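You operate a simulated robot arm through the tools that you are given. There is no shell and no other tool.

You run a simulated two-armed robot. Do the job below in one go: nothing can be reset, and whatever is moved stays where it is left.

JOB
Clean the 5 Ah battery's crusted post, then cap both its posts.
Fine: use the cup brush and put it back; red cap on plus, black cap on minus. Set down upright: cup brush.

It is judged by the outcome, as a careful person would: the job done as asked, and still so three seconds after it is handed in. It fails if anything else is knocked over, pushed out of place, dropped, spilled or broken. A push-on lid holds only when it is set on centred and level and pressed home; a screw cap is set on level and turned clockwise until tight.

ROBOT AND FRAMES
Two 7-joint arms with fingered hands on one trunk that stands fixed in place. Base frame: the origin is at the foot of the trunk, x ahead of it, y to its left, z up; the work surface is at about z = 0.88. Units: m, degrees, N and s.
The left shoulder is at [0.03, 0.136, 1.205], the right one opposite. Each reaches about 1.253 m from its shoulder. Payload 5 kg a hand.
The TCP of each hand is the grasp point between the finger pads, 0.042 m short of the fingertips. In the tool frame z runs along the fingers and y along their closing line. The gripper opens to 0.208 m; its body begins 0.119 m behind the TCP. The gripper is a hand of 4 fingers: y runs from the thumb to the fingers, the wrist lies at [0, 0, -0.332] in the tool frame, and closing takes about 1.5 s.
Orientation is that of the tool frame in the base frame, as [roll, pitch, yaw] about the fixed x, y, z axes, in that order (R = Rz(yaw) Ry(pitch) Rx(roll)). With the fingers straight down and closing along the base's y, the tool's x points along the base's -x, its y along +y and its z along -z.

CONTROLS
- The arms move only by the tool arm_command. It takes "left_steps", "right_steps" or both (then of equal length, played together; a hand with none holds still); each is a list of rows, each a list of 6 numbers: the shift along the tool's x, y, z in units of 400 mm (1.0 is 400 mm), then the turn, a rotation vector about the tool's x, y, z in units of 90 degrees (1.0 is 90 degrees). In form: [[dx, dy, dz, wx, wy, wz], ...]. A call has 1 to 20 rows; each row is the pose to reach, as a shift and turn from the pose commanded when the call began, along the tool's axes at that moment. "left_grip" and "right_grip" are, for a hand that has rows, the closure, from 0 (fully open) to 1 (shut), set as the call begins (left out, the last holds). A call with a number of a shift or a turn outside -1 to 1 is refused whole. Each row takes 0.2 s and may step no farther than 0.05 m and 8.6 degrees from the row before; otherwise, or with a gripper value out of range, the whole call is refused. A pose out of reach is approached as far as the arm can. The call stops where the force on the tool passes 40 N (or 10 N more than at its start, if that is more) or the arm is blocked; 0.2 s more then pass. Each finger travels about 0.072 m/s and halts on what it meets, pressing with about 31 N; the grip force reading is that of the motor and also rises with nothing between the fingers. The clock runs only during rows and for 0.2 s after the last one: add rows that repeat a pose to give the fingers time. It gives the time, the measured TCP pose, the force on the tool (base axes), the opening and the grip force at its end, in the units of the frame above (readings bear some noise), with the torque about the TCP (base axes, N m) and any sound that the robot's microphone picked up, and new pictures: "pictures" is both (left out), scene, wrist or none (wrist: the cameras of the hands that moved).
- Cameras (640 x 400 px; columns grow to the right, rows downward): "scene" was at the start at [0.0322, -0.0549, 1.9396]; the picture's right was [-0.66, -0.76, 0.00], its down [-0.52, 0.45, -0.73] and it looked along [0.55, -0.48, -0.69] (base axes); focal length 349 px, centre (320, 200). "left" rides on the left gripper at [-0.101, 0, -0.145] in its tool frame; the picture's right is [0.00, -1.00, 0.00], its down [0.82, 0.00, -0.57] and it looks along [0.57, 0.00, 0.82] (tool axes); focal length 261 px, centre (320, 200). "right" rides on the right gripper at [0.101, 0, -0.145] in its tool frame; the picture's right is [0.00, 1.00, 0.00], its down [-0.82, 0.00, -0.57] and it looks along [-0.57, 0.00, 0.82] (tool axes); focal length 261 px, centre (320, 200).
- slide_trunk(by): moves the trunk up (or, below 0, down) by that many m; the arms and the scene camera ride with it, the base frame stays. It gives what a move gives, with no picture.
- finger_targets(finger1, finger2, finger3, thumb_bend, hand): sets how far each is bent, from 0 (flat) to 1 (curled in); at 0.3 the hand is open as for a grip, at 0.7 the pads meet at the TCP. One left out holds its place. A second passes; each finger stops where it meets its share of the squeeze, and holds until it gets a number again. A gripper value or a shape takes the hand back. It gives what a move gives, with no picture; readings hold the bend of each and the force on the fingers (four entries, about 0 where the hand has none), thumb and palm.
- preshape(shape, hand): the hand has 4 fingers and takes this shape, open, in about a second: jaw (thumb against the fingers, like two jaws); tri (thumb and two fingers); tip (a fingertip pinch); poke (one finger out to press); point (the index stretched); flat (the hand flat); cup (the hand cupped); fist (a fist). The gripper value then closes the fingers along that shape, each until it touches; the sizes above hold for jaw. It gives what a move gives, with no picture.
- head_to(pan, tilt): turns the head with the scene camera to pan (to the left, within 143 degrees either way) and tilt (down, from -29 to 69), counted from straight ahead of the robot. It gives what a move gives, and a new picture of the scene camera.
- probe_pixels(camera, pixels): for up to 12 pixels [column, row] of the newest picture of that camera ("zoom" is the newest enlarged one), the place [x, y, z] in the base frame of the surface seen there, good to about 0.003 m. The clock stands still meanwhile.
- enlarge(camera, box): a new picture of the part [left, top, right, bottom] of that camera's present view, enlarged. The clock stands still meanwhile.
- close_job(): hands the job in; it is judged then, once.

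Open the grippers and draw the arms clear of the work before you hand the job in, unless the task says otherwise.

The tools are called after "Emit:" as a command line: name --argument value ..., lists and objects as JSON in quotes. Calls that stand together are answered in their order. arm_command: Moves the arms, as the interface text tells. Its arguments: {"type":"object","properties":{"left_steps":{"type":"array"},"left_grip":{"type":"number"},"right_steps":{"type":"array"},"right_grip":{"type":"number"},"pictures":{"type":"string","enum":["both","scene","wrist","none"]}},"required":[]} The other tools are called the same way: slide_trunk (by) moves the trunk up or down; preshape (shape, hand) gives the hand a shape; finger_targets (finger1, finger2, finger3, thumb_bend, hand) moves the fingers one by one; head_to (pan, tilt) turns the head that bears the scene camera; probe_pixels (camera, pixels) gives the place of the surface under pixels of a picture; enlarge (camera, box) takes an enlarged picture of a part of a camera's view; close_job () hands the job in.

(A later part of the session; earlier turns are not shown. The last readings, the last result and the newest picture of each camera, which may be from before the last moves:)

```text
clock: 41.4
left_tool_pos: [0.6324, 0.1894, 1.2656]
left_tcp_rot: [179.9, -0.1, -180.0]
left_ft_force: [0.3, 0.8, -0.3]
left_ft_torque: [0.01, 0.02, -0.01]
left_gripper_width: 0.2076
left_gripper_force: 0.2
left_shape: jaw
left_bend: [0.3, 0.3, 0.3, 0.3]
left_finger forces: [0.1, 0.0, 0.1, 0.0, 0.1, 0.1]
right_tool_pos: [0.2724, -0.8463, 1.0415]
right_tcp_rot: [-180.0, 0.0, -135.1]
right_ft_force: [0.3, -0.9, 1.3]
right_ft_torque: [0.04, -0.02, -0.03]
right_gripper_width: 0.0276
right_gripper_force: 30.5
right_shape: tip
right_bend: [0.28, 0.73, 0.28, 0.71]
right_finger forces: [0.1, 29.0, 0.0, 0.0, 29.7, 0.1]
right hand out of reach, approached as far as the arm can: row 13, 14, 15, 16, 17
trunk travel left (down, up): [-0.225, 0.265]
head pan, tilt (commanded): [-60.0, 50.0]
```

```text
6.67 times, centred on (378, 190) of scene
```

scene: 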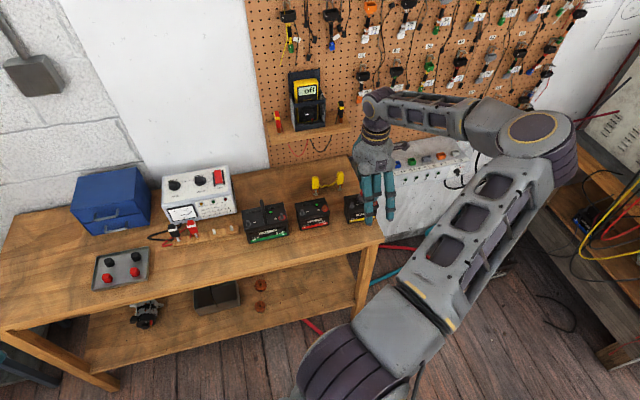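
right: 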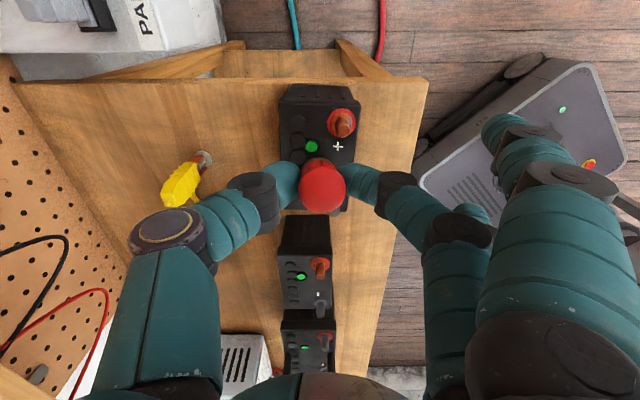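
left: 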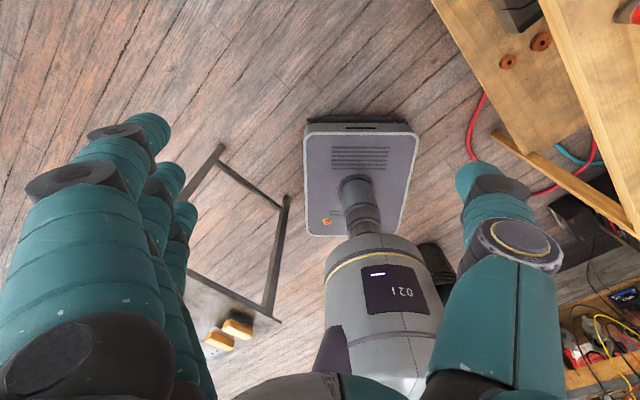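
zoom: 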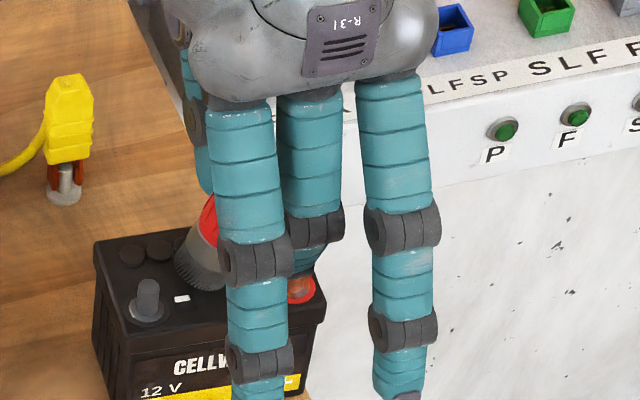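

The arm ran out of yaw range and dragged: the battery has slid toward the right end and the brush tilted in the pinch, though the post already shows some grey. I lift straight up before anything else.

Emit:
arm_command --right_steps '[[0, 0, -0.05, 0, 0, 0], [0, 0, -0.1, 0, 0, 0], [0, 0, -0.2, 0, 0, 0], [0, 0, -0.3, 0, 0, 0], [0, 0, -0.3, 0, 0, 0]]' --pictures "both"

Emit:
enlarge --camera "right" --box '[220, 60, 420, 185]'

Emit:
enlarge --camera "scene" --box '[300, 160, 396, 220]'

```text
clock: 42.6
left_tool_pos: [0.6326, 0.188, 1.2661]
left_tcp_rot: [180.0, 0.1, 180.0]
left_ft_force: [0.6, -0.7, 0.1]
left_ft_torque: [0.08, 0.01, 0.03]
left_gripper_width: 0.2078
left_gripper_force: 0.0
left_shape: jaw
left_bend: [0.3, 0.3, 0.3, 0.3]
left_finger forces: [0.0, 0.0, 0.0, 0.1, 0.1, 0.0]
right_tool_pos: [0.2706, -0.8475, 1.1609]
right_tcp_rot: [179.9, 0.1, -135.0]
right_ft_force: [-0.8, 0.1, -1.7]
right_ft_torque: [0.11, -0.01, 0.01]
right_gripper_width: 0.0277
right_gripper_force: 30.9
right_shape: tip
right_bend: [0.28, 0.73, 0.28, 0.71]
right_finger forces: [0.0, 28.9, 0.0, 0.0, 29.1, 0.1]
trunk travel left (down, up): [-0.225, 0.265]
head pan, tilt (commanded): [-60.0, 50.0]
```

scene: 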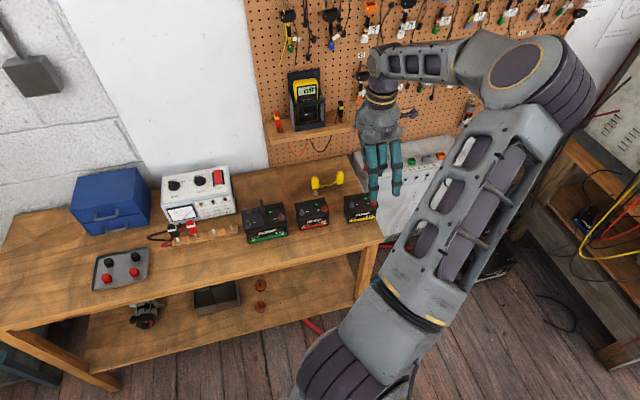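
right: 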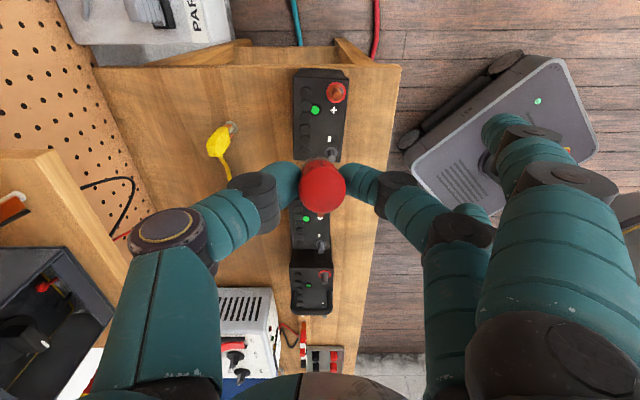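

```text
3.20 times, centred on (320, 122) of right
```

zoom: 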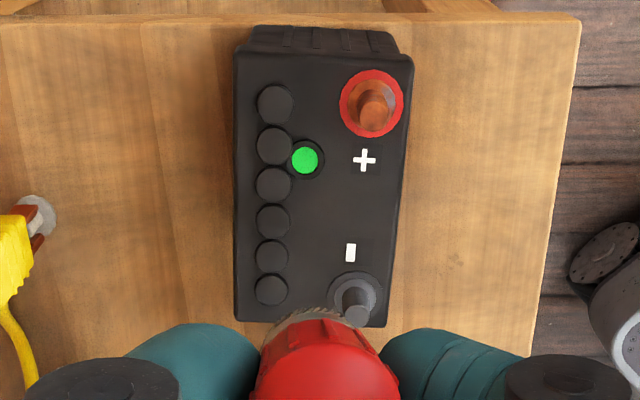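

```text
6.67 times, centred on (348, 190) of scene
```

zoom: 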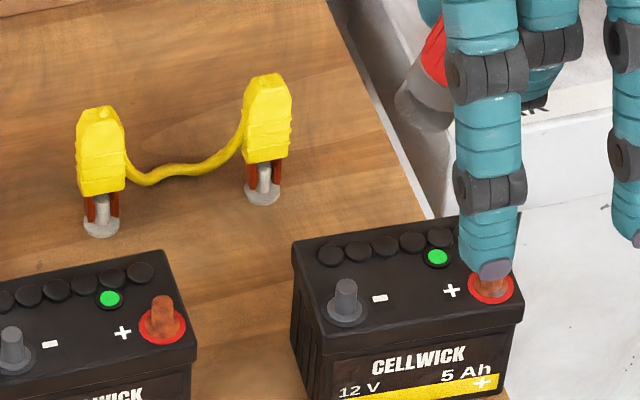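

The battery slid ~3 cm to the right and turned slightly, still standing on the bench. I probe the posts and battery edges, then the bench end.

Emit:
probe_pixels --camera "zoom" --pixels '[[346, 285], [345, 300], [346, 320], [490, 285], [298, 248], [320, 345], [520, 300], [432, 218], [505, 220], [305, 330], [380, 298], [455, 292]]'

Emit:
probe_pixels --camera "right" --pixels '[[336, 93], [337, 97], [331, 157], [331, 150], [295, 78], [348, 82], [345, 160], [294, 158], [300, 66], [340, 66], [380, 66], [315, 110]]'

```text
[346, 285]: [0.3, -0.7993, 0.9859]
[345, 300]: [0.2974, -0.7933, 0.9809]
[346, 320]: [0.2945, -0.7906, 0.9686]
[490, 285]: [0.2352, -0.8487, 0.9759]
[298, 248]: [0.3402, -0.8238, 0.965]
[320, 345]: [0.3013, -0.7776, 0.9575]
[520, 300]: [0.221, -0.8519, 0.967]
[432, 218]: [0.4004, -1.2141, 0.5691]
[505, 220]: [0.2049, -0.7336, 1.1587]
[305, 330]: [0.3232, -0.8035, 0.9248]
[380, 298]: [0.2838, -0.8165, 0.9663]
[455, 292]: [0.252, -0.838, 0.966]
```

```text
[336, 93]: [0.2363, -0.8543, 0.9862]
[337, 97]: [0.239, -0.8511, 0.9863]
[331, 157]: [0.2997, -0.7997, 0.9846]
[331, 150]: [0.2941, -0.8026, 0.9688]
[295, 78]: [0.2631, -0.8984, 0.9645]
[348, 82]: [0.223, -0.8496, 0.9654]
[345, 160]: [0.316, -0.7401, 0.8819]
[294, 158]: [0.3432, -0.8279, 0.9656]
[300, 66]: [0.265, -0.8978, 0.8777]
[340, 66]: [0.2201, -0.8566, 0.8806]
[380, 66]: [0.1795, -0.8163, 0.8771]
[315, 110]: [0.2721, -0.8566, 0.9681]
```

Plus post now ~(0.238,-0.852), minus ~(0.300,-0.800): shifted 3.4 cm, right side flush with the bench end. Before fixing that I measure how the brush sits in the pinch.

Emit:
enlarge --camera "right" --box '[260, 130, 388, 210]'

Emit:
probe_pixels --camera "zoom" --pixels '[[310, 290], [230, 290], [390, 290], [310, 210], [310, 360], [260, 230], [360, 230], [260, 350], [360, 350], [310, 165], [300, 152], [350, 150]]'

Emit:
enlarge --camera "scene" --box '[340, 130, 420, 180]'

```text
5.00 times, centred on (324, 170) of right
```

zoom: 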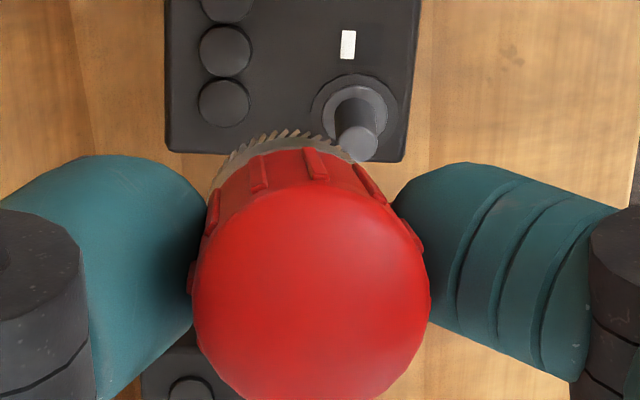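

```text
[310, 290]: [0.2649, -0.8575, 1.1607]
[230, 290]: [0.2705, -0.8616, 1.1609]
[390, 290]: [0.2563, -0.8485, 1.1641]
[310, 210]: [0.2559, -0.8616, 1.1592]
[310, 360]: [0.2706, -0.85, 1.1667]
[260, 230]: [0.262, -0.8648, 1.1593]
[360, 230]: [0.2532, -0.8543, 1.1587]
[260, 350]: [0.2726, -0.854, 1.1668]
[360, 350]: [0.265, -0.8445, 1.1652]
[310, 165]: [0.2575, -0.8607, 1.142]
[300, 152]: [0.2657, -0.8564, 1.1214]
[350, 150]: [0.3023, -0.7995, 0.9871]
```

```text
8.00 times, centred on (380, 155) of scene
```

zoom: 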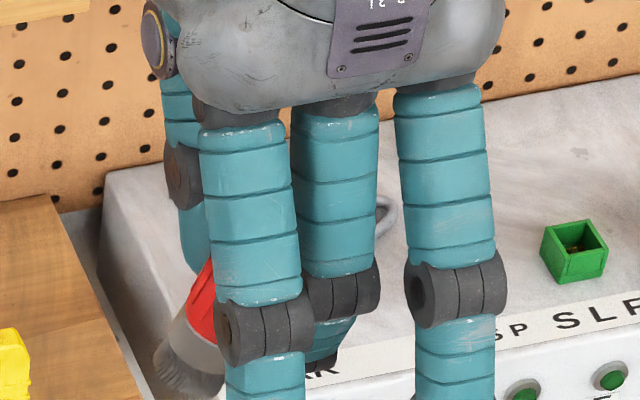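

The brush leans ~25° about the pinch line. I'll take it home, stand it upright with the hand tilted, regrip there; first I tilt the hand +24° about its y and verify the brush is plumb.

Emit:
arm_command --right_steps '[[0, 0, -0.05, 0, 0.09, 0], [0, 0, -0.1, 0, 0.18, 0], [0, 0, -0.1, 0, 0.267, 0], [0, 0, -0.1, 0, 0.267, 0]]' --pictures "both"

Emit:
enlarge --camera "right" --box '[260, 130, 388, 210]'

Emit:
probe_pixels --camera "zoom" --pixels '[[310, 290], [230, 290], [390, 290], [310, 210], [310, 370], [260, 230], [360, 230], [260, 350], [360, 350], [330, 215], [330, 360], [280, 360]]'

Emit:
enlarge --camera "scene" --box '[340, 120, 420, 170]'

```text
clock: 43.6
left_tool_pos: [0.6309, 0.1893, 1.2653]
left_tcp_rot: [-180.0, 0.0, -179.9]
left_ft_force: [0.1, 0.0, 0.4]
left_ft_torque: [-0.01, -0.07, -0.01]
left_gripper_width: 0.2082
left_gripper_force: 0.0
left_shape: jaw
left_bend: [0.3, 0.3, 0.3, 0.3]
left_finger forces: [0.1, 0.0, 0.0, 0.0, 0.0, 0.0]
right_tool_pos: [0.2711, -0.8445, 1.2017]
right_tcp_rot: [179.9, -24.1, -135.1]
right_ft_force: [-1.1, -0.2, -0.4]
right_ft_torque: [0.04, -0.1, 0.05]
right_gripper_width: 0.0279
right_gripper_force: 31.2
right_shape: tip
right_bend: [0.28, 0.73, 0.28, 0.71]
right_finger forces: [0.1, 28.8, 0.0, 0.0, 29.2, 0.1]
trunk travel left (down, up): [-0.225, 0.265]
head pan, tilt (commanded): [-60.0, 50.0]
```

scene: 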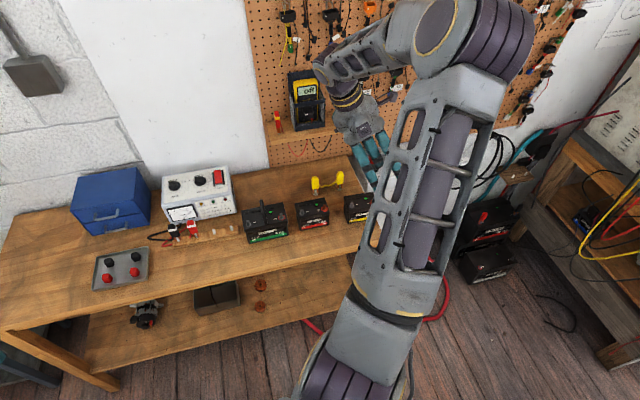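
right: 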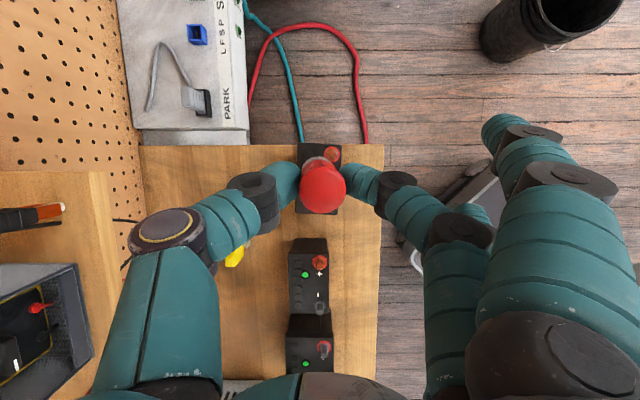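

```text
5.00 times, centred on (324, 170) of right
```

zoom: 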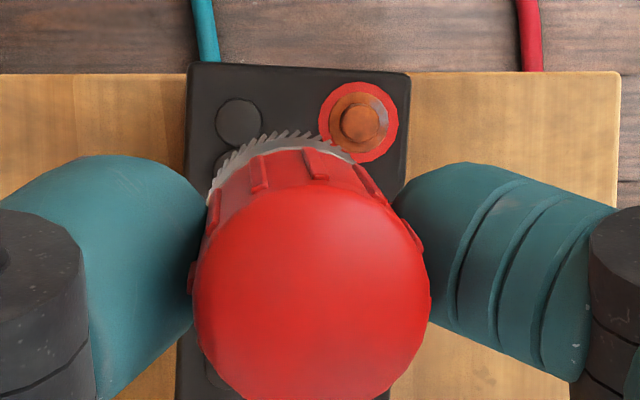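

```text
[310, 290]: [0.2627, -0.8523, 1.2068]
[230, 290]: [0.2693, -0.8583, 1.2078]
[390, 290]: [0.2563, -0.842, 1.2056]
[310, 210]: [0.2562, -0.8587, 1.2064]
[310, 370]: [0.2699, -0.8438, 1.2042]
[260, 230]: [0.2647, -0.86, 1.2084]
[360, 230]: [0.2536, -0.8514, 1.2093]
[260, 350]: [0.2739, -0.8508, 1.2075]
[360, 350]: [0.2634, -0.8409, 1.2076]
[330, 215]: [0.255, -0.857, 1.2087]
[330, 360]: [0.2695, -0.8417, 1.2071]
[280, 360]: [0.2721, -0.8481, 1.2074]
```

```text
8.00 times, centred on (380, 145) of scene
```

zoom: 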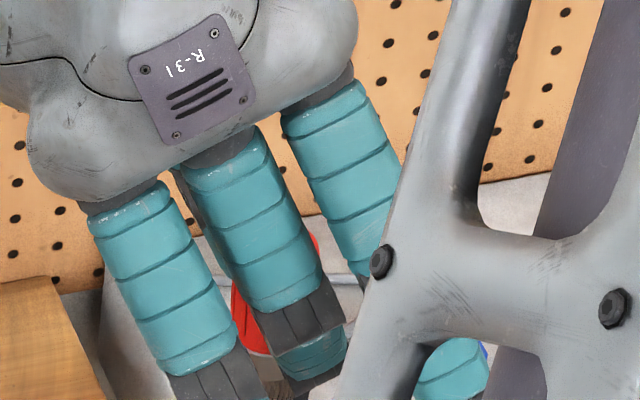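

Plumb within ~4°; I'll back off 3° and carry the brush home at this height (bottom ~1.13, clear of the 1.016 handle).

Emit:
arm_command --right_steps '[[-0.1028, 0.0069, -0.0458, 0, -0.033, 0], [-0.2056, 0.0138, -0.0916, 0, -0.033, 0], [-0.3084, 0.0207, -0.1374, 0, -0.033, 0], [-0.4112, 0.0276, -0.1832, 0, -0.033, 0], [-0.514, 0.0345, -0.229, 0, -0.033, 0], [-0.6168, 0.0414, -0.2748, 0, -0.033, 0], [-0.7196, 0.0483, -0.3206, 0, -0.033, 0], [-0.8224, 0.0552, -0.3664, 0, -0.033, 0], [-0.8224, 0.0552, -0.3664, 0, -0.033, 0]]' --pictures "none"

Emit:
arm_command --right_steps '[[-0.1048, 0.0069, -0.0402, 0, 0, 0], [-0.2095, 0.0138, -0.0804, 0, 0, 0], [-0.3143, 0.0207, -0.1206, 0, 0, 0], [-0.419, 0.0276, -0.1608, 0, 0, 0], [-0.5238, 0.0345, -0.201, 0, 0, 0], [-0.6285, 0.0414, -0.2412, 0, 0, 0], [-0.7333, 0.0483, -0.2814, 0, 0, 0], [-0.838, 0.0552, -0.3217, 0, 0, 0], [-0.838, 0.0552, -0.3217, 0, 0, 0]]' --pictures "both"

Emit:
enlarge --camera "right" --box '[260, 110, 420, 210]'

```text
clock: 45.6
left_tool_pos: [0.6307, 0.1887, 1.2664]
left_tcp_rot: [-180.0, 0.0, 179.9]
left_ft_force: [0.0, -1.3, 0.5]
left_ft_torque: [0.08, -0.09, 0.0]
left_gripper_width: 0.2079
left_gripper_force: 0.1
left_shape: jaw
left_bend: [0.3, 0.3, 0.3, 0.3]
left_finger forces: [0.0, 0.0, 0.1, 0.0, 0.0, 0.0]
right_tool_pos: [0.509, -0.5765, 1.2006]
right_tcp_rot: [-180.0, -21.0, -135.2]
right_ft_force: [-1.2, 0.3, -0.8]
right_ft_torque: [0.08, -0.07, 0.04]
right_gripper_width: 0.0277
right_gripper_force: 30.7
right_shape: tip
right_bend: [0.28, 0.73, 0.28, 0.71]
right_finger forces: [0.0, 28.8, 0.1, 0.1, 29.3, 0.0]
trunk travel left (down, up): [-0.225, 0.265]
head pan, tilt (commanded): [-60.0, 50.0]
```

```text
clock: 47.6
left_tool_pos: [0.6319, 0.1881, 1.2673]
left_tcp_rot: [-180.0, -0.1, -180.0]
left_ft_force: [-0.8, -1.0, -0.2]
left_ft_torque: [0.09, -0.06, 0.01]
left_gripper_width: 0.2081
left_gripper_force: 0.1
left_shape: jaw
left_bend: [0.3, 0.3, 0.3, 0.3]
left_finger forces: [0.0, 0.0, 0.1, 0.0, 0.0, 0.0]
right_tool_pos: [0.7477, -0.307, 1.2018]
right_tcp_rot: [-180.0, -21.0, -135.0]
right_ft_force: [-0.6, -0.9, -0.7]
right_ft_torque: [0.14, -0.09, 0.0]
right_gripper_width: 0.0275
right_gripper_force: 30.9
right_shape: tip
right_bend: [0.28, 0.73, 0.28, 0.71]
right_finger forces: [0.0, 28.4, 0.0, 0.0, 28.8, 0.1]
trunk travel left (down, up): [-0.225, 0.265]
head pan, tilt (commanded): [-60.0, 50.0]
```

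scene: 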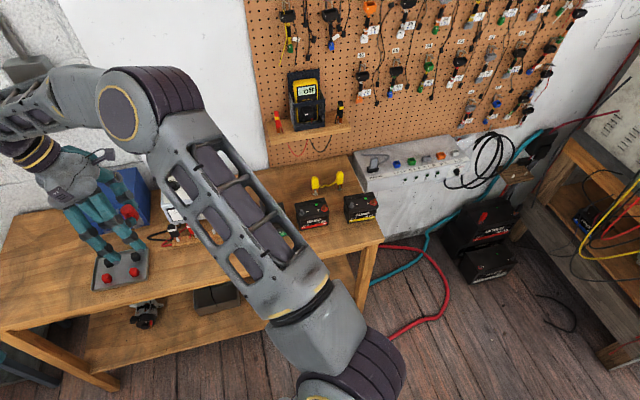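
right: 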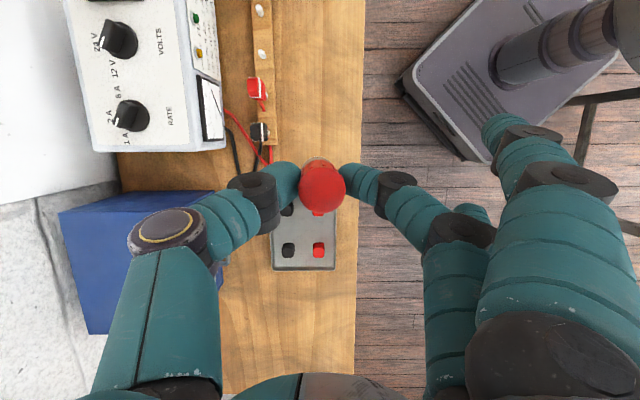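

```text
4.00 times, centred on (340, 160) of right
```

zoom: 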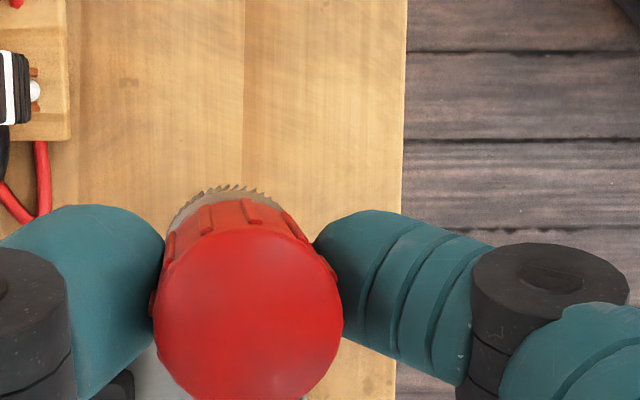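

Over home now, brush plumb. I lower straight down ~24.5 cm so the bristles just reach the bench.

Emit:
arm_command --right_steps '[[-0.0439, 0, 0.1144, 0, 0, 0], [-0.0878, 0, 0.2288, 0, 0, 0], [-0.1317, 0, 0.3431, 0, 0, 0], [-0.1756, 0, 0.4574, 0, 0, 0], [-0.2016, 0, 0.525, 0, 0, 0], [-0.2124, 0, 0.5533, 0, 0, 0], [-0.2195, 0, 0.5718, 0, 0, 0], [-0.2195, 0, 0.5718, 0, 0, 0]]' --pictures "both"

Emit:
enlarge --camera "scene" --box '[90, 210, 218, 290]'

Emit:
enlarge --camera "right" --box '[220, 90, 420, 215]'

```text
clock: 49.4
left_tool_pos: [0.6331, 0.1892, 1.2652]
left_tcp_rot: [-180.0, 0.0, -179.9]
left_ft_force: [-0.1, 0.1, -0.1]
left_ft_torque: [-0.01, 0.0, -0.02]
left_gripper_width: 0.2082
left_gripper_force: 0.1
left_shape: jaw
left_bend: [0.3, 0.3, 0.3, 0.3]
left_finger forces: [0.0, 0.0, 0.1, 0.0, 0.1, 0.0]
right_tool_pos: [0.75, -0.3061, 0.9545]
right_tcp_rot: [180.0, -21.1, -135.0]
right_ft_force: [-0.2, -0.2, -0.7]
right_ft_torque: [-0.01, 0.0, 0.01]
right_gripper_width: 0.0275
right_gripper_force: 31.3
right_shape: tip
right_bend: [0.28, 0.73, 0.28, 0.71]
right_finger forces: [0.0, 28.4, 0.0, 0.0, 28.6, 0.1]
trunk travel left (down, up): [-0.225, 0.265]
head pan, tilt (commanded): [-60.0, 50.0]
```

scene: 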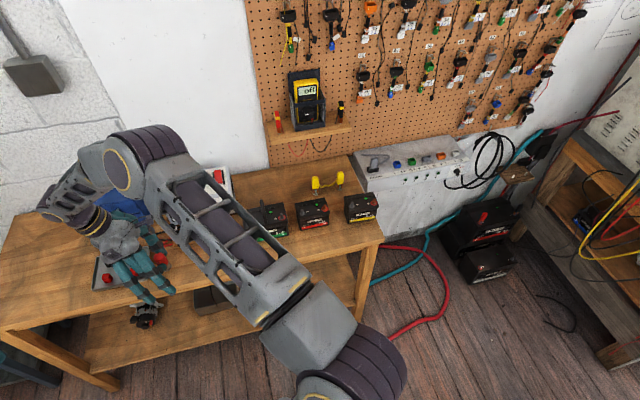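
right: 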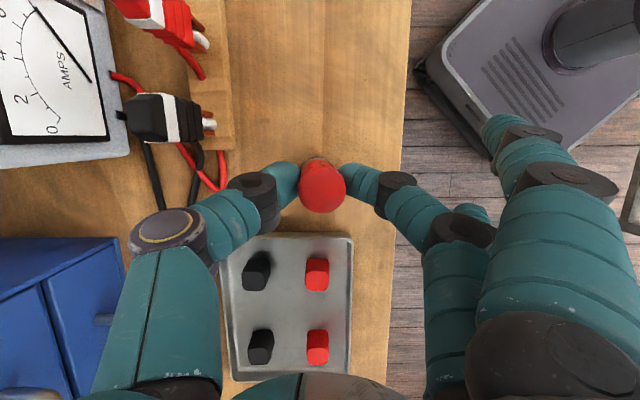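

```text
5.00 times, centred on (154, 250) of scene
```

zoom: 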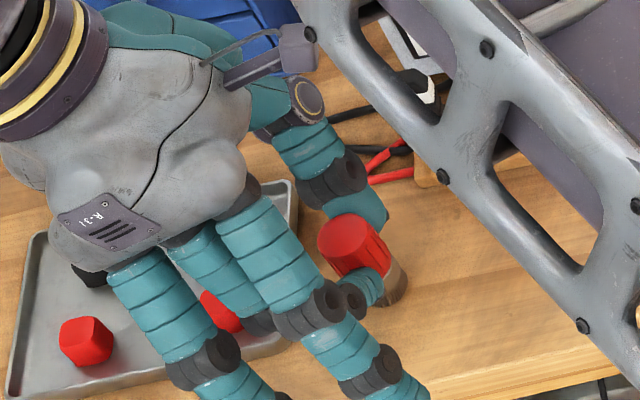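

```text
3.20 times, centred on (320, 152) of right
```

zoom: 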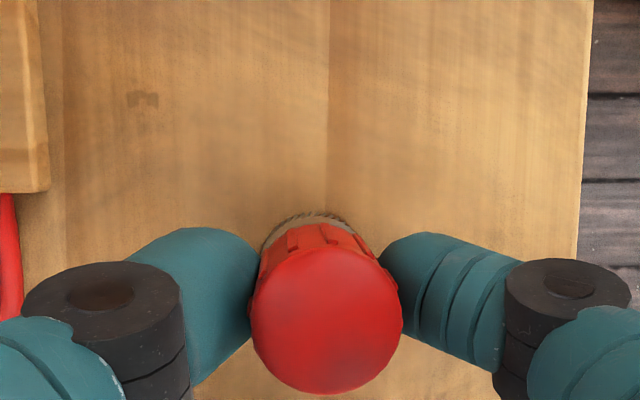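

Not touching yet. I lower 3 mm more in 1 mm steps to touch the bench.

Emit:
arm_command --right_steps '[[-0.0009, 0, 0.0023, 0, 0, 0], [-0.0018, 0, 0.0047, 0, 0, 0], [-0.0027, 0, 0.007, 0, 0, 0], [-0.0027, 0, 0.007, 0, 0, 0]]' --pictures "wrist"

Emit:
probe_pixels --camera "right" --pixels '[[322, 190], [308, 188], [336, 188], [322, 177], [322, 205], [318, 160]]'

```text
clock: 50.4
left_tool_pos: [0.633, 0.1901, 1.2652]
left_tcp_rot: [180.0, 0.1, -180.0]
left_ft_force: [-0.4, -0.6, -0.8]
left_ft_torque: [-0.01, 0.01, -0.03]
left_gripper_width: 0.208
left_gripper_force: 0.0
left_shape: jaw
left_bend: [0.3, 0.3, 0.3, 0.3]
left_finger forces: [0.0, 0.1, 0.1, 0.0, 0.0, 0.0]
right_tool_pos: [0.749, -0.3062, 0.9527]
right_tcp_rot: [180.0, -21.1, -135.0]
right_ft_force: [0.1, -0.5, 5.9]
right_ft_torque: [0.03, 0.08, 0.02]
right_gripper_width: 0.0276
right_gripper_force: 31.2
right_shape: tip
right_bend: [0.28, 0.73, 0.28, 0.71]
right_finger forces: [0.0, 28.9, 0.1, 0.1, 29.9, 0.0]
trunk travel left (down, up): [-0.225, 0.265]
head pan, tilt (commanded): [-60.0, 50.0]
```

right: 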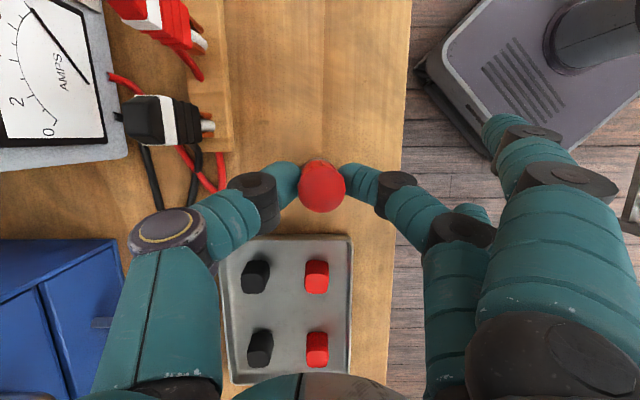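

```text
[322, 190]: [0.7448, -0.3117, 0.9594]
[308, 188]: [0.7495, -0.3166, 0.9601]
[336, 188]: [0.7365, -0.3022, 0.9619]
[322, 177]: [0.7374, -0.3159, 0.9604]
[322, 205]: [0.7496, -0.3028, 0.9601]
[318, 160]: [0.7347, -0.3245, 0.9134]
```

Contact felt (5.9 N) and the top is level at 0.960. I open the pinch to leave the brush standing.

Emit:
arm_command --right_steps '[[0, 0, 0, 0, 0, 0], [0, 0, 0, 0, 0, 0], [0, 0, 0, 0, 0, 0], [0, 0, 0, 0, 0, 0], [0, 0, 0, 0, 0, 0]]' --right_grip 0.65 --pictures "both"

Emit:
enlarge --camera "right" --box '[220, 90, 420, 215]'

```text
clock: 51.6
left_tool_pos: [0.633, 0.1899, 1.2656]
left_tcp_rot: [180.0, 0.0, 180.0]
left_ft_force: [0.3, 0.3, -0.4]
left_ft_torque: [0.02, 0.0, -0.01]
left_gripper_width: 0.2077
left_gripper_force: 0.2
left_shape: jaw
left_bend: [0.3, 0.3, 0.3, 0.3]
left_finger forces: [0.1, 0.0, 0.0, 0.0, 0.0, 0.0]
right_tool_pos: [0.7499, -0.3055, 0.9517]
right_tcp_rot: [180.0, -21.1, -135.0]
right_ft_force: [0.0, -0.1, -0.1]
right_ft_torque: [-0.02, -0.03, -0.01]
right_gripper_width: 0.0723
right_gripper_force: 0.0
right_shape: tip
right_bend: [0.06, 0.74, 0.06, 0.7]
right_finger forces: [0.0, 0.1, 0.1, 0.0, 0.0, 0.0]
trunk travel left (down, up): [-0.225, 0.265]
head pan, tilt (commanded): [-60.0, 50.0]
```

scene: 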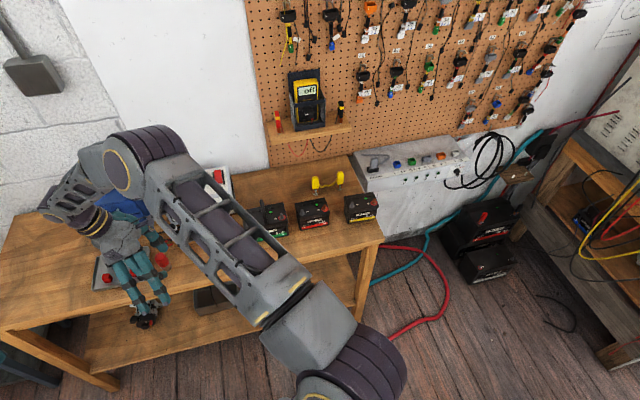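
right: 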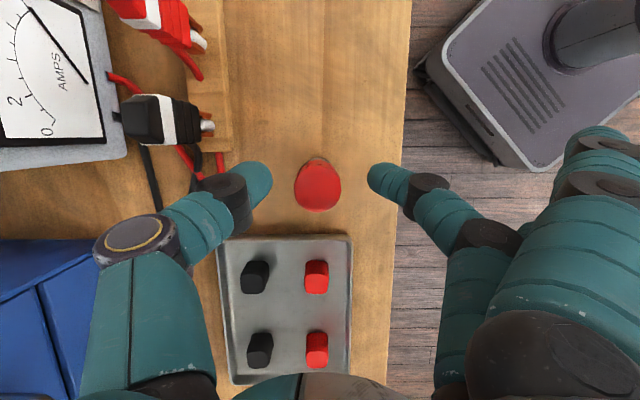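

```text
3.20 times, centred on (320, 152) of right
```

zoom: 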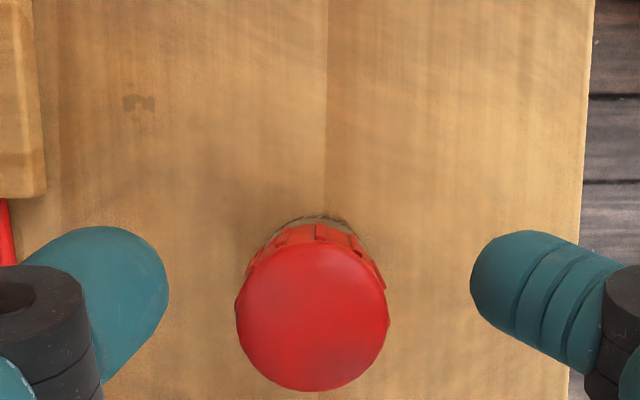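

The brush stands plumb near its home. I raise the hand clear and level it; next I will right the battery's position with a jaw grip across its narrow side.

Emit:
arm_command --right_steps '[[0.0448, 0, -0.1167, 0, 0, 0], [0.0896, 0, -0.2334, 0, 0, 0], [0.1344, 0, -0.35, 0, -0.08, 0], [0.1792, 0, -0.4668, 0, -0.16, 0], [0.1792, 0, -0.4668, 0, -0.2333, 0], [0.1792, 0, -0.4668, 0, -0.2333, 0]]' --pictures "scene"

Emit:
preshape --hand "right" --shape "jaw"

Emit:
enlarge --camera "scene" --box '[340, 180, 404, 220]'

Emit:
probe_pixels --camera "zoom" --pixels '[[103, 180], [55, 175], [340, 180], [370, 240], [300, 200], [260, 195], [200, 270], [320, 200], [120, 230], [330, 130], [180, 130], [60, 140]]'

```text
clock: 53.0
left_tool_pos: [0.6327, 0.1916, 1.2644]
left_tcp_rot: [180.0, 0.0, -180.0]
left_ft_force: [0.3, 0.5, -0.9]
left_ft_torque: [-0.08, 0.0, -0.02]
left_gripper_width: 0.2079
left_gripper_force: 0.1
left_shape: jaw
left_bend: [0.3, 0.3, 0.3, 0.3]
left_finger forces: [0.1, 0.1, 0.0, 0.0, 0.0, 0.1]
right_tool_pos: [0.7518, -0.3042, 1.153]
right_tcp_rot: [-179.9, 0.0, -135.0]
right_ft_force: [-0.3, 0.0, 0.4]
right_ft_torque: [-0.07, 0.0, 0.02]
right_gripper_width: 0.0723
right_gripper_force: 0.0
right_shape: tip
right_bend: [0.05, 0.74, 0.05, 0.7]
right_finger forces: [0.1, 0.0, 0.1, 0.0, 0.0, 0.0]
trunk travel left (down, up): [-0.225, 0.265]
head pan, tilt (commanded): [-60.0, 50.0]
```

scene: 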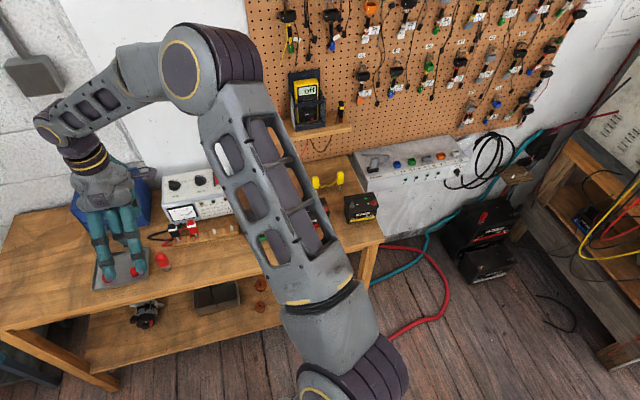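

```text
clock: 53.9
left_tool_pos: [0.6321, 0.1898, 1.2655]
left_tcp_rot: [179.9, 0.0, 180.0]
left_ft_force: [0.4, 0.9, -0.6]
left_ft_torque: [-0.01, 0.03, 0.02]
left_gripper_width: 0.208
left_gripper_force: 0.1
left_shape: jaw
left_bend: [0.3, 0.3, 0.3, 0.3]
left_finger forces: [0.0, 0.0, 0.0, 0.0, 0.1, 0.0]
right_tool_pos: [0.7487, -0.3066, 1.1539]
right_tcp_rot: [-179.9, 0.0, -135.0]
right_ft_force: [0.9, 0.5, 0.0]
right_ft_torque: [-0.05, -0.02, 0.01]
right_gripper_width: 0.2079
right_gripper_force: 0.0
right_shape: jaw
right_bend: [0.3, 0.3, 0.3, 0.3]
right_finger forces: [0.1, 0.0, 0.0, 0.0, 0.0, 0.0]
trunk travel left (down, up): [-0.225, 0.265]
head pan, tilt (commanded): [-60.0, 50.0]
```

```text
10.00 times, centred on (372, 200) of scene
```

zoom: 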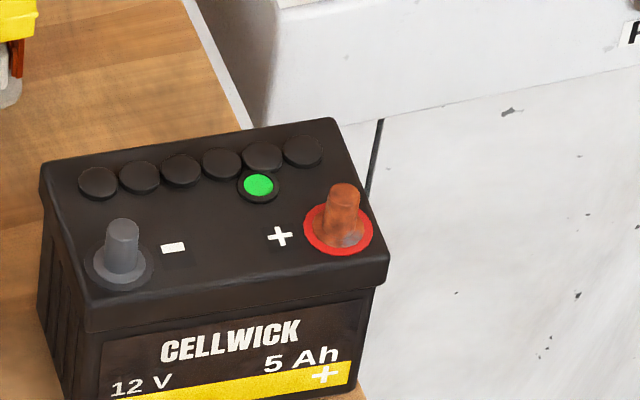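

```text
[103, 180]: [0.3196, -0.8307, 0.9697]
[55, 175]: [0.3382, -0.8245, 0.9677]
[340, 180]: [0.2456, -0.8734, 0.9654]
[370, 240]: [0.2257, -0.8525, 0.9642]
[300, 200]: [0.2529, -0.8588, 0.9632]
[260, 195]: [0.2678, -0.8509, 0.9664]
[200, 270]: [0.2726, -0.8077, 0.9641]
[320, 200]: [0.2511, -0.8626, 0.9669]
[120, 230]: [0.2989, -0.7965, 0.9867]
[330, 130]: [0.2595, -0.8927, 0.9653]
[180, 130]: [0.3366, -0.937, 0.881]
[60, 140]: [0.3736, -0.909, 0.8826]
```

The battery is visible: corners fit a 107×65 mm box turned ~4°. I carry the open hand over it at z≈1.15 in two moves.

Emit:
arm_command --right_steps '[[0.11, -0.007, 0, 0, 0, 0], [0.22, -0.014, 0, 0, 0, 0], [0.33, -0.021, 0, 0, 0, 0], [0.44, -0.028, 0, 0, 0, 0], [0.55, -0.035, 0, 0, 0, 0], [0.66, -0.042, 0, 0, 0, 0], [0.77, -0.05, 0, 0, 0, 0], [0.88, -0.057, 0, 0, 0, 0], [0.88, -0.057, 0, 0, 0, 0]]' --pictures "none"

Emit:
arm_command --right_steps '[[0.11, -0.007, 0, 0, 0, 0], [0.22, -0.014, 0, 0, 0, 0], [0.33, -0.021, 0, 0, 0, 0.01], [0.44, -0.028, 0, 0, 0, 0.02], [0.55, -0.035, 0, 0, 0, 0.03], [0.66, -0.042, 0, 0, 0, 0.04], [0.77, -0.05, 0, 0, 0, 0.044], [0.8925, -0.058, 0, 0, 0, 0.044], [0.8925, -0.058, 0, 0, 0, 0.044]]' --pictures "both"

Emit:
enlarge --camera "right" --box '[220, 60, 420, 185]'

```text
clock: 55.9
left_tool_pos: [0.6331, 0.1904, 1.2649]
left_tcp_rot: [-180.0, -0.1, -180.0]
left_ft_force: [0.4, 0.2, -0.3]
left_ft_torque: [-0.03, 0.1, -0.01]
left_gripper_width: 0.2081
left_gripper_force: 0.0
left_shape: jaw
left_bend: [0.3, 0.3, 0.3, 0.3]
left_finger forces: [0.0, 0.1, 0.1, 0.0, 0.0, 0.0]
right_tool_pos: [0.5154, -0.5688, 1.1514]
right_tcp_rot: [-180.0, -0.2, -134.9]
right_ft_force: [0.0, 0.4, 0.2]
right_ft_torque: [-0.04, 0.06, 0.02]
right_gripper_width: 0.208
right_gripper_force: 0.1
right_shape: jaw
right_bend: [0.3, 0.3, 0.3, 0.3]
right_finger forces: [0.0, 0.1, 0.0, 0.0, 0.0, 0.1]
trunk travel left (down, up): [-0.225, 0.265]
head pan, tilt (commanded): [-60.0, 50.0]
```

```text
clock: 57.9
left_tool_pos: [0.6306, 0.19, 1.2663]
left_tcp_rot: [179.9, 0.1, -180.0]
left_ft_force: [0.7, 0.1, -0.3]
left_ft_torque: [0.0, 0.07, 0.01]
left_gripper_width: 0.2078
left_gripper_force: 0.0
left_shape: jaw
left_bend: [0.3, 0.3, 0.3, 0.3]
left_finger forces: [0.0, 0.0, 0.0, 0.0, 0.1, 0.0]
right_tool_pos: [0.2786, -0.8412, 1.1526]
right_tcp_rot: [-179.9, -0.1, -139.0]
right_ft_force: [-4.4, -0.6, 0.1]
right_ft_torque: [0.09, -0.56, 0.02]
right_gripper_width: 0.2075
right_gripper_force: 0.1
right_shape: jaw
right_bend: [0.3, 0.3, 0.3, 0.3]
right_finger forces: [0.0, 0.1, 0.0, 0.0, 0.0, 0.0]
trunk travel left (down, up): [-0.225, 0.265]
head pan, tilt (commanded): [-60.0, 50.0]
```

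scene: 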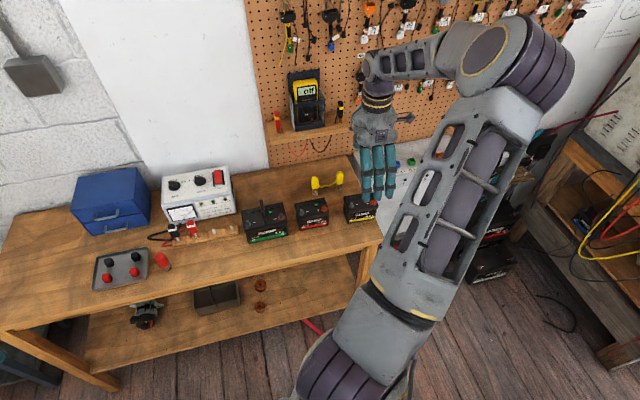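
right: 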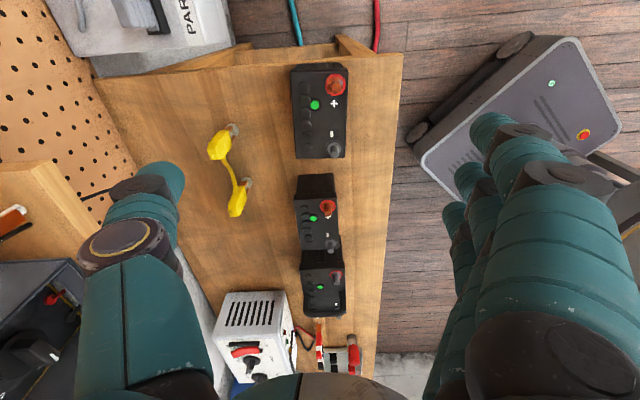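

```text
3.20 times, centred on (320, 122) of right
```

zoom: 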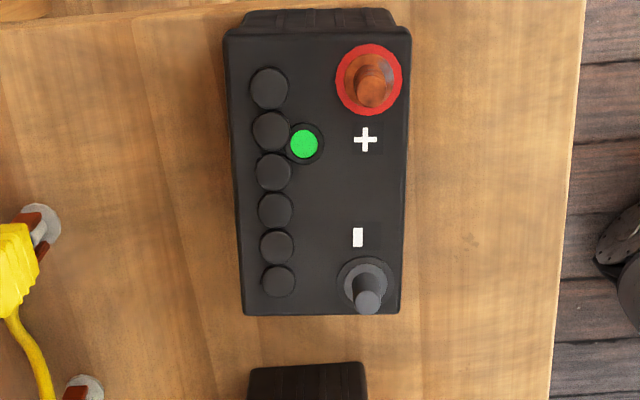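

The battery is square in the wrist view and centred (zoom cols 235-405). I probe its edges and posts, and hold to check the small side force reading.

Emit:
probe_pixels --camera "zoom" --pixels '[[232, 60], [408, 60], [246, 305], [396, 305], [320, 45], [320, 310], [371, 88], [367, 300], [250, 180], [395, 180], [445, 200], [200, 200]]'

Emit:
arm_command --right_steps '[[0, 0, 0, 0, 0, 0], [0, 0, 0, 0, 0, 0]]' --pictures "none"

```text
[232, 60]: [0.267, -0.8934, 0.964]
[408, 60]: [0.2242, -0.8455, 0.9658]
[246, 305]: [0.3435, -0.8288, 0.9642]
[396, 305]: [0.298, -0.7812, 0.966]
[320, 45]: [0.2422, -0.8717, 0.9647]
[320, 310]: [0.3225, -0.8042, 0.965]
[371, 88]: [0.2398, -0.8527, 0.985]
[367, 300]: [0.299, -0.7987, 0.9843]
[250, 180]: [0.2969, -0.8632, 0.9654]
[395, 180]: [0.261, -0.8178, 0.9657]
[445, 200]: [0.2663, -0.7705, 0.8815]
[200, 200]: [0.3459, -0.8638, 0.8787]
```

```text
clock: 58.5
left_tool_pos: [0.6331, 0.1903, 1.2655]
left_tcp_rot: [-180.0, -0.1, 179.9]
left_ft_force: [1.0, 0.9, -0.3]
left_ft_torque: [-0.05, 0.12, 0.0]
left_gripper_width: 0.2082
left_gripper_force: 0.2
left_shape: jaw
left_bend: [0.3, 0.3, 0.3, 0.3]
left_finger forces: [0.0, 0.0, 0.0, 0.0, 0.0, 0.0]
right_tool_pos: [0.2819, -0.8409, 1.1525]
right_tcp_rot: [180.0, 0.0, -139.1]
right_ft_force: [1.9, 0.4, 0.3]
right_ft_torque: [-0.05, 0.13, -0.01]
right_gripper_width: 0.2079
right_gripper_force: 0.0
right_shape: jaw
right_bend: [0.3, 0.3, 0.3, 0.3]
right_finger forces: [0.0, 0.0, 0.1, 0.0, 0.1, 0.1]
trunk travel left (down, up): [-0.225, 0.265]
head pan, tilt (commanded): [-60.0, 50.0]
```

The reading settles. I half close the jaw (104 mm) and lower to z≈1.02 centred on the battery, then check clearance.

Emit:
arm_command --right_steps '[[-0.008, 0.005, 0.0, 0, 0, 0], [-0.008, 0.005, 0.0, 0, 0, 0], [-0.008, 0.005, 0.0, 0, 0, 0], [-0.008, 0.005, 0.1, 0, 0, 0], [-0.008, 0.005, 0.2, 0, 0, 0], [-0.008, 0.005, 0.3, 0, 0, 0], [-0.008, 0.005, 0.33, 0, 0, 0], [-0.008, 0.005, 0.33, 0, 0, 0]]' --right_grip 0.5 --pictures "both"

Emit:
enlarge --camera "scene" --box '[310, 140, 438, 220]'

```text
clock: 60.3
left_tool_pos: [0.6336, 0.1895, 1.265]
left_tcp_rot: [-180.0, 0.0, -180.0]
left_ft_force: [0.1, 0.1, 0.1]
left_ft_torque: [-0.02, 0.0, 0.01]
left_gripper_width: 0.2081
left_gripper_force: 0.0
left_shape: jaw
left_bend: [0.3, 0.3, 0.3, 0.3]
left_finger forces: [0.0, 0.0, 0.0, 0.0, 0.0, 0.0]
right_tool_pos: [0.2832, -0.8364, 1.0218]
right_tcp_rot: [-180.0, -0.2, -138.9]
right_ft_force: [0.2, -0.1, 0.4]
right_ft_torque: [0.03, 0.01, 0.03]
right_gripper_width: 0.1046
right_gripper_force: 0.0
right_shape: jaw
right_bend: [0.73, 0.73, 0.73, 0.7]
right_finger forces: [0.0, 0.1, 0.0, 0.0, 0.0, 0.0]
trunk travel left (down, up): [-0.225, 0.265]
head pan, tilt (commanded): [-60.0, 50.0]
```

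scene: 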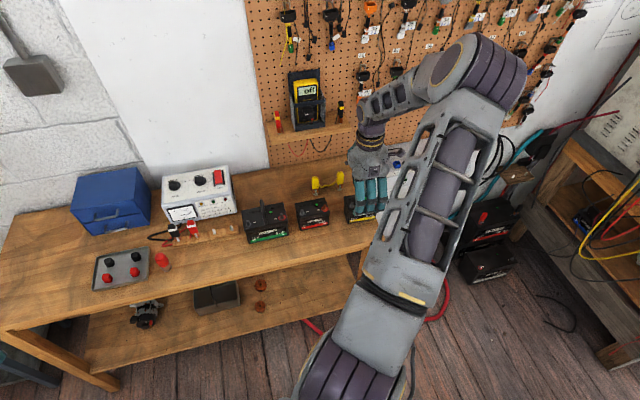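
right: 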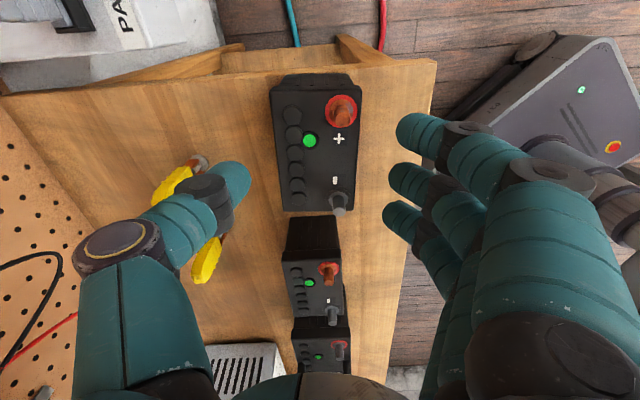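

```text
5.00 times, centred on (374, 180) of scene
```

zoom: 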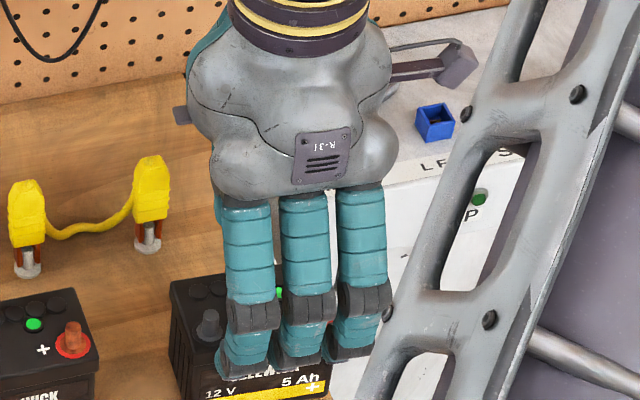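

I probe the thumb's outer knuckles and the yellow clamp, to be sure the thumb clears the clamp when the battery is moved back.

Emit:
probe_pixels --camera "right" --pixels '[[240, 180], [205, 190], [170, 215], [115, 245], [80, 255], [100, 300], [160, 185], [215, 245], [198, 160], [210, 270], [200, 178], [400, 175]]'

Emit:
probe_pixels --camera "zoom" --pixels '[[150, 160], [150, 175], [150, 215], [148, 245], [30, 185], [28, 270], [85, 235], [165, 200], [140, 165], [290, 370], [240, 370], [345, 345]]'

```text
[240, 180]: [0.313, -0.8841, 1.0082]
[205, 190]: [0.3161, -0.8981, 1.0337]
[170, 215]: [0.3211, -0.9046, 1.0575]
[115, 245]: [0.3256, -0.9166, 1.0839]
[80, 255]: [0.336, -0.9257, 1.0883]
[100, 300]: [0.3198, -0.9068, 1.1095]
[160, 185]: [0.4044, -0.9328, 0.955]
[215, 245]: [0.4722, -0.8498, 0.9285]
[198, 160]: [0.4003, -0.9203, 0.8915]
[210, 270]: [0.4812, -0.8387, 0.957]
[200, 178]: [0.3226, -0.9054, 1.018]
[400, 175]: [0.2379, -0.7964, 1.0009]
```

```text
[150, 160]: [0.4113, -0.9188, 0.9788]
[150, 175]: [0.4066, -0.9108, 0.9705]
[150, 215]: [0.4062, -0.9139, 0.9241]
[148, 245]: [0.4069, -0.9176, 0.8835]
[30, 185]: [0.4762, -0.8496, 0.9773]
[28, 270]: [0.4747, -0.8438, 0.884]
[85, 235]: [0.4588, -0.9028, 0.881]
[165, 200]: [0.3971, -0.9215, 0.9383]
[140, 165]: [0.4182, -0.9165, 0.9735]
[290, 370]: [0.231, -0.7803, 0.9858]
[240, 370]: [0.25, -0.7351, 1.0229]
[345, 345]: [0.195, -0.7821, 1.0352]
```

Clamp top is 0.979 and stays ≥4 cm outside the thumb. I lower to z≈0.950 around the battery's upper body.

Emit:
arm_command --right_steps '[[0, 0, 0.06, 0, 0, 0], [0, 0, 0.12, 0, 0, 0], [0, 0, 0.18, 0, 0, 0], [0, 0, 0.18, 0, 0, 0]]' --pictures "wrist"

Emit:
enlarge --camera "right" --box '[200, 60, 440, 210]'

```text
clock: 61.3
left_tool_pos: [0.6321, 0.1904, 1.2667]
left_tcp_rot: [180.0, 0.0, 179.9]
left_ft_force: [-0.3, 0.0, 0.4]
left_ft_torque: [-0.06, 0.0, -0.02]
left_gripper_width: 0.2079
left_gripper_force: 0.0
left_shape: jaw
left_bend: [0.3, 0.3, 0.3, 0.3]
left_finger forces: [0.1, 0.0, 0.0, 0.1, 0.1, 0.0]
right_tool_pos: [0.2824, -0.8355, 0.9486]
right_tcp_rot: [-180.0, -0.1, -139.0]
right_ft_force: [-0.8, 0.1, 0.7]
right_ft_torque: [-0.04, -0.03, 0.0]
right_gripper_width: 0.105
right_gripper_force: 0.0
right_shape: jaw
right_bend: [0.73, 0.73, 0.73, 0.7]
right_finger forces: [0.1, 0.1, 0.0, 0.1, 0.0, 0.0]
trunk travel left (down, up): [-0.225, 0.265]
head pan, tilt (commanded): [-60.0, 50.0]
```

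right: 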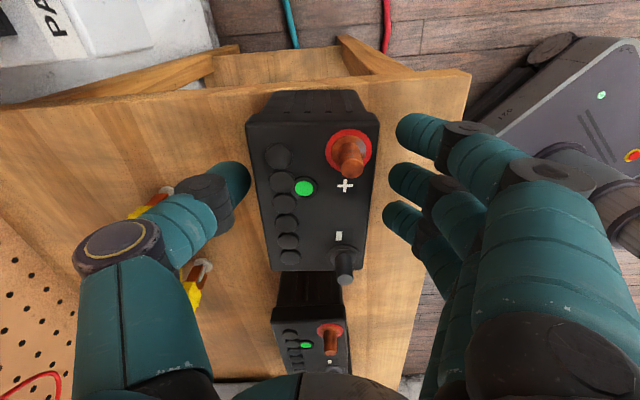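

```text
2.67 times, centred on (320, 135) of right
```

zoom: 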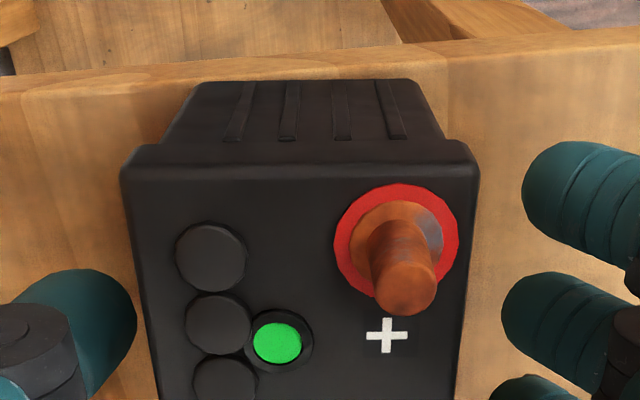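

Jaws straddle the battery with ~2 cm each side. I close on it.

Emit:
arm_command --right_steps '[[0, 0, 0, 0, 0, 0], [0, 0, 0, 0, 0, 0], [0, 0, 0, 0, 0, 0], [0, 0, 0, 0, 0, 0]]' --right_grip 0.9 --pictures "wrist"

```text
clock: 62.3
left_tool_pos: [0.6327, 0.1895, 1.2658]
left_tcp_rot: [180.0, 0.0, 179.9]
left_ft_force: [-0.3, -0.8, -0.1]
left_ft_torque: [-0.01, 0.01, 0.0]
left_gripper_width: 0.2079
left_gripper_force: 0.1
left_shape: jaw
left_bend: [0.3, 0.3, 0.3, 0.3]
left_finger forces: [0.0, 0.0, 0.0, 0.0, 0.1, 0.0]
right_tool_pos: [0.2828, -0.836, 0.9488]
right_tcp_rot: [180.0, -0.2, -139.1]
right_ft_force: [2.0, -1.6, 0.6]
right_ft_torque: [-0.01, 0.01, -0.02]
right_gripper_width: 0.0637
right_gripper_force: 31.2
right_shape: jaw
right_bend: [0.73, 0.74, 0.74, 0.7]
right_finger forces: [9.0, 8.7, 8.8, 0.0, 28.8, 0.1]
trunk travel left (down, up): [-0.225, 0.265]
head pan, tilt (commanded): [-60.0, 50.0]
```

right: 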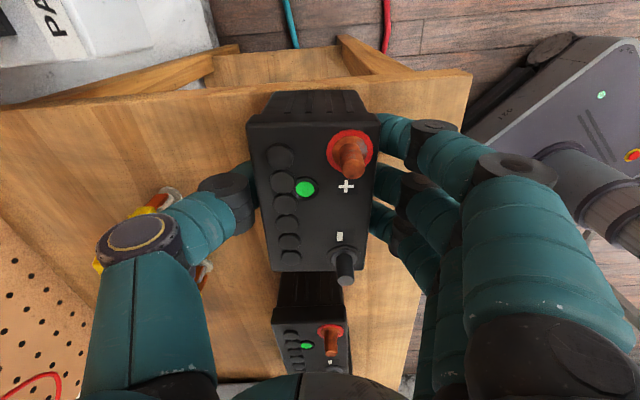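

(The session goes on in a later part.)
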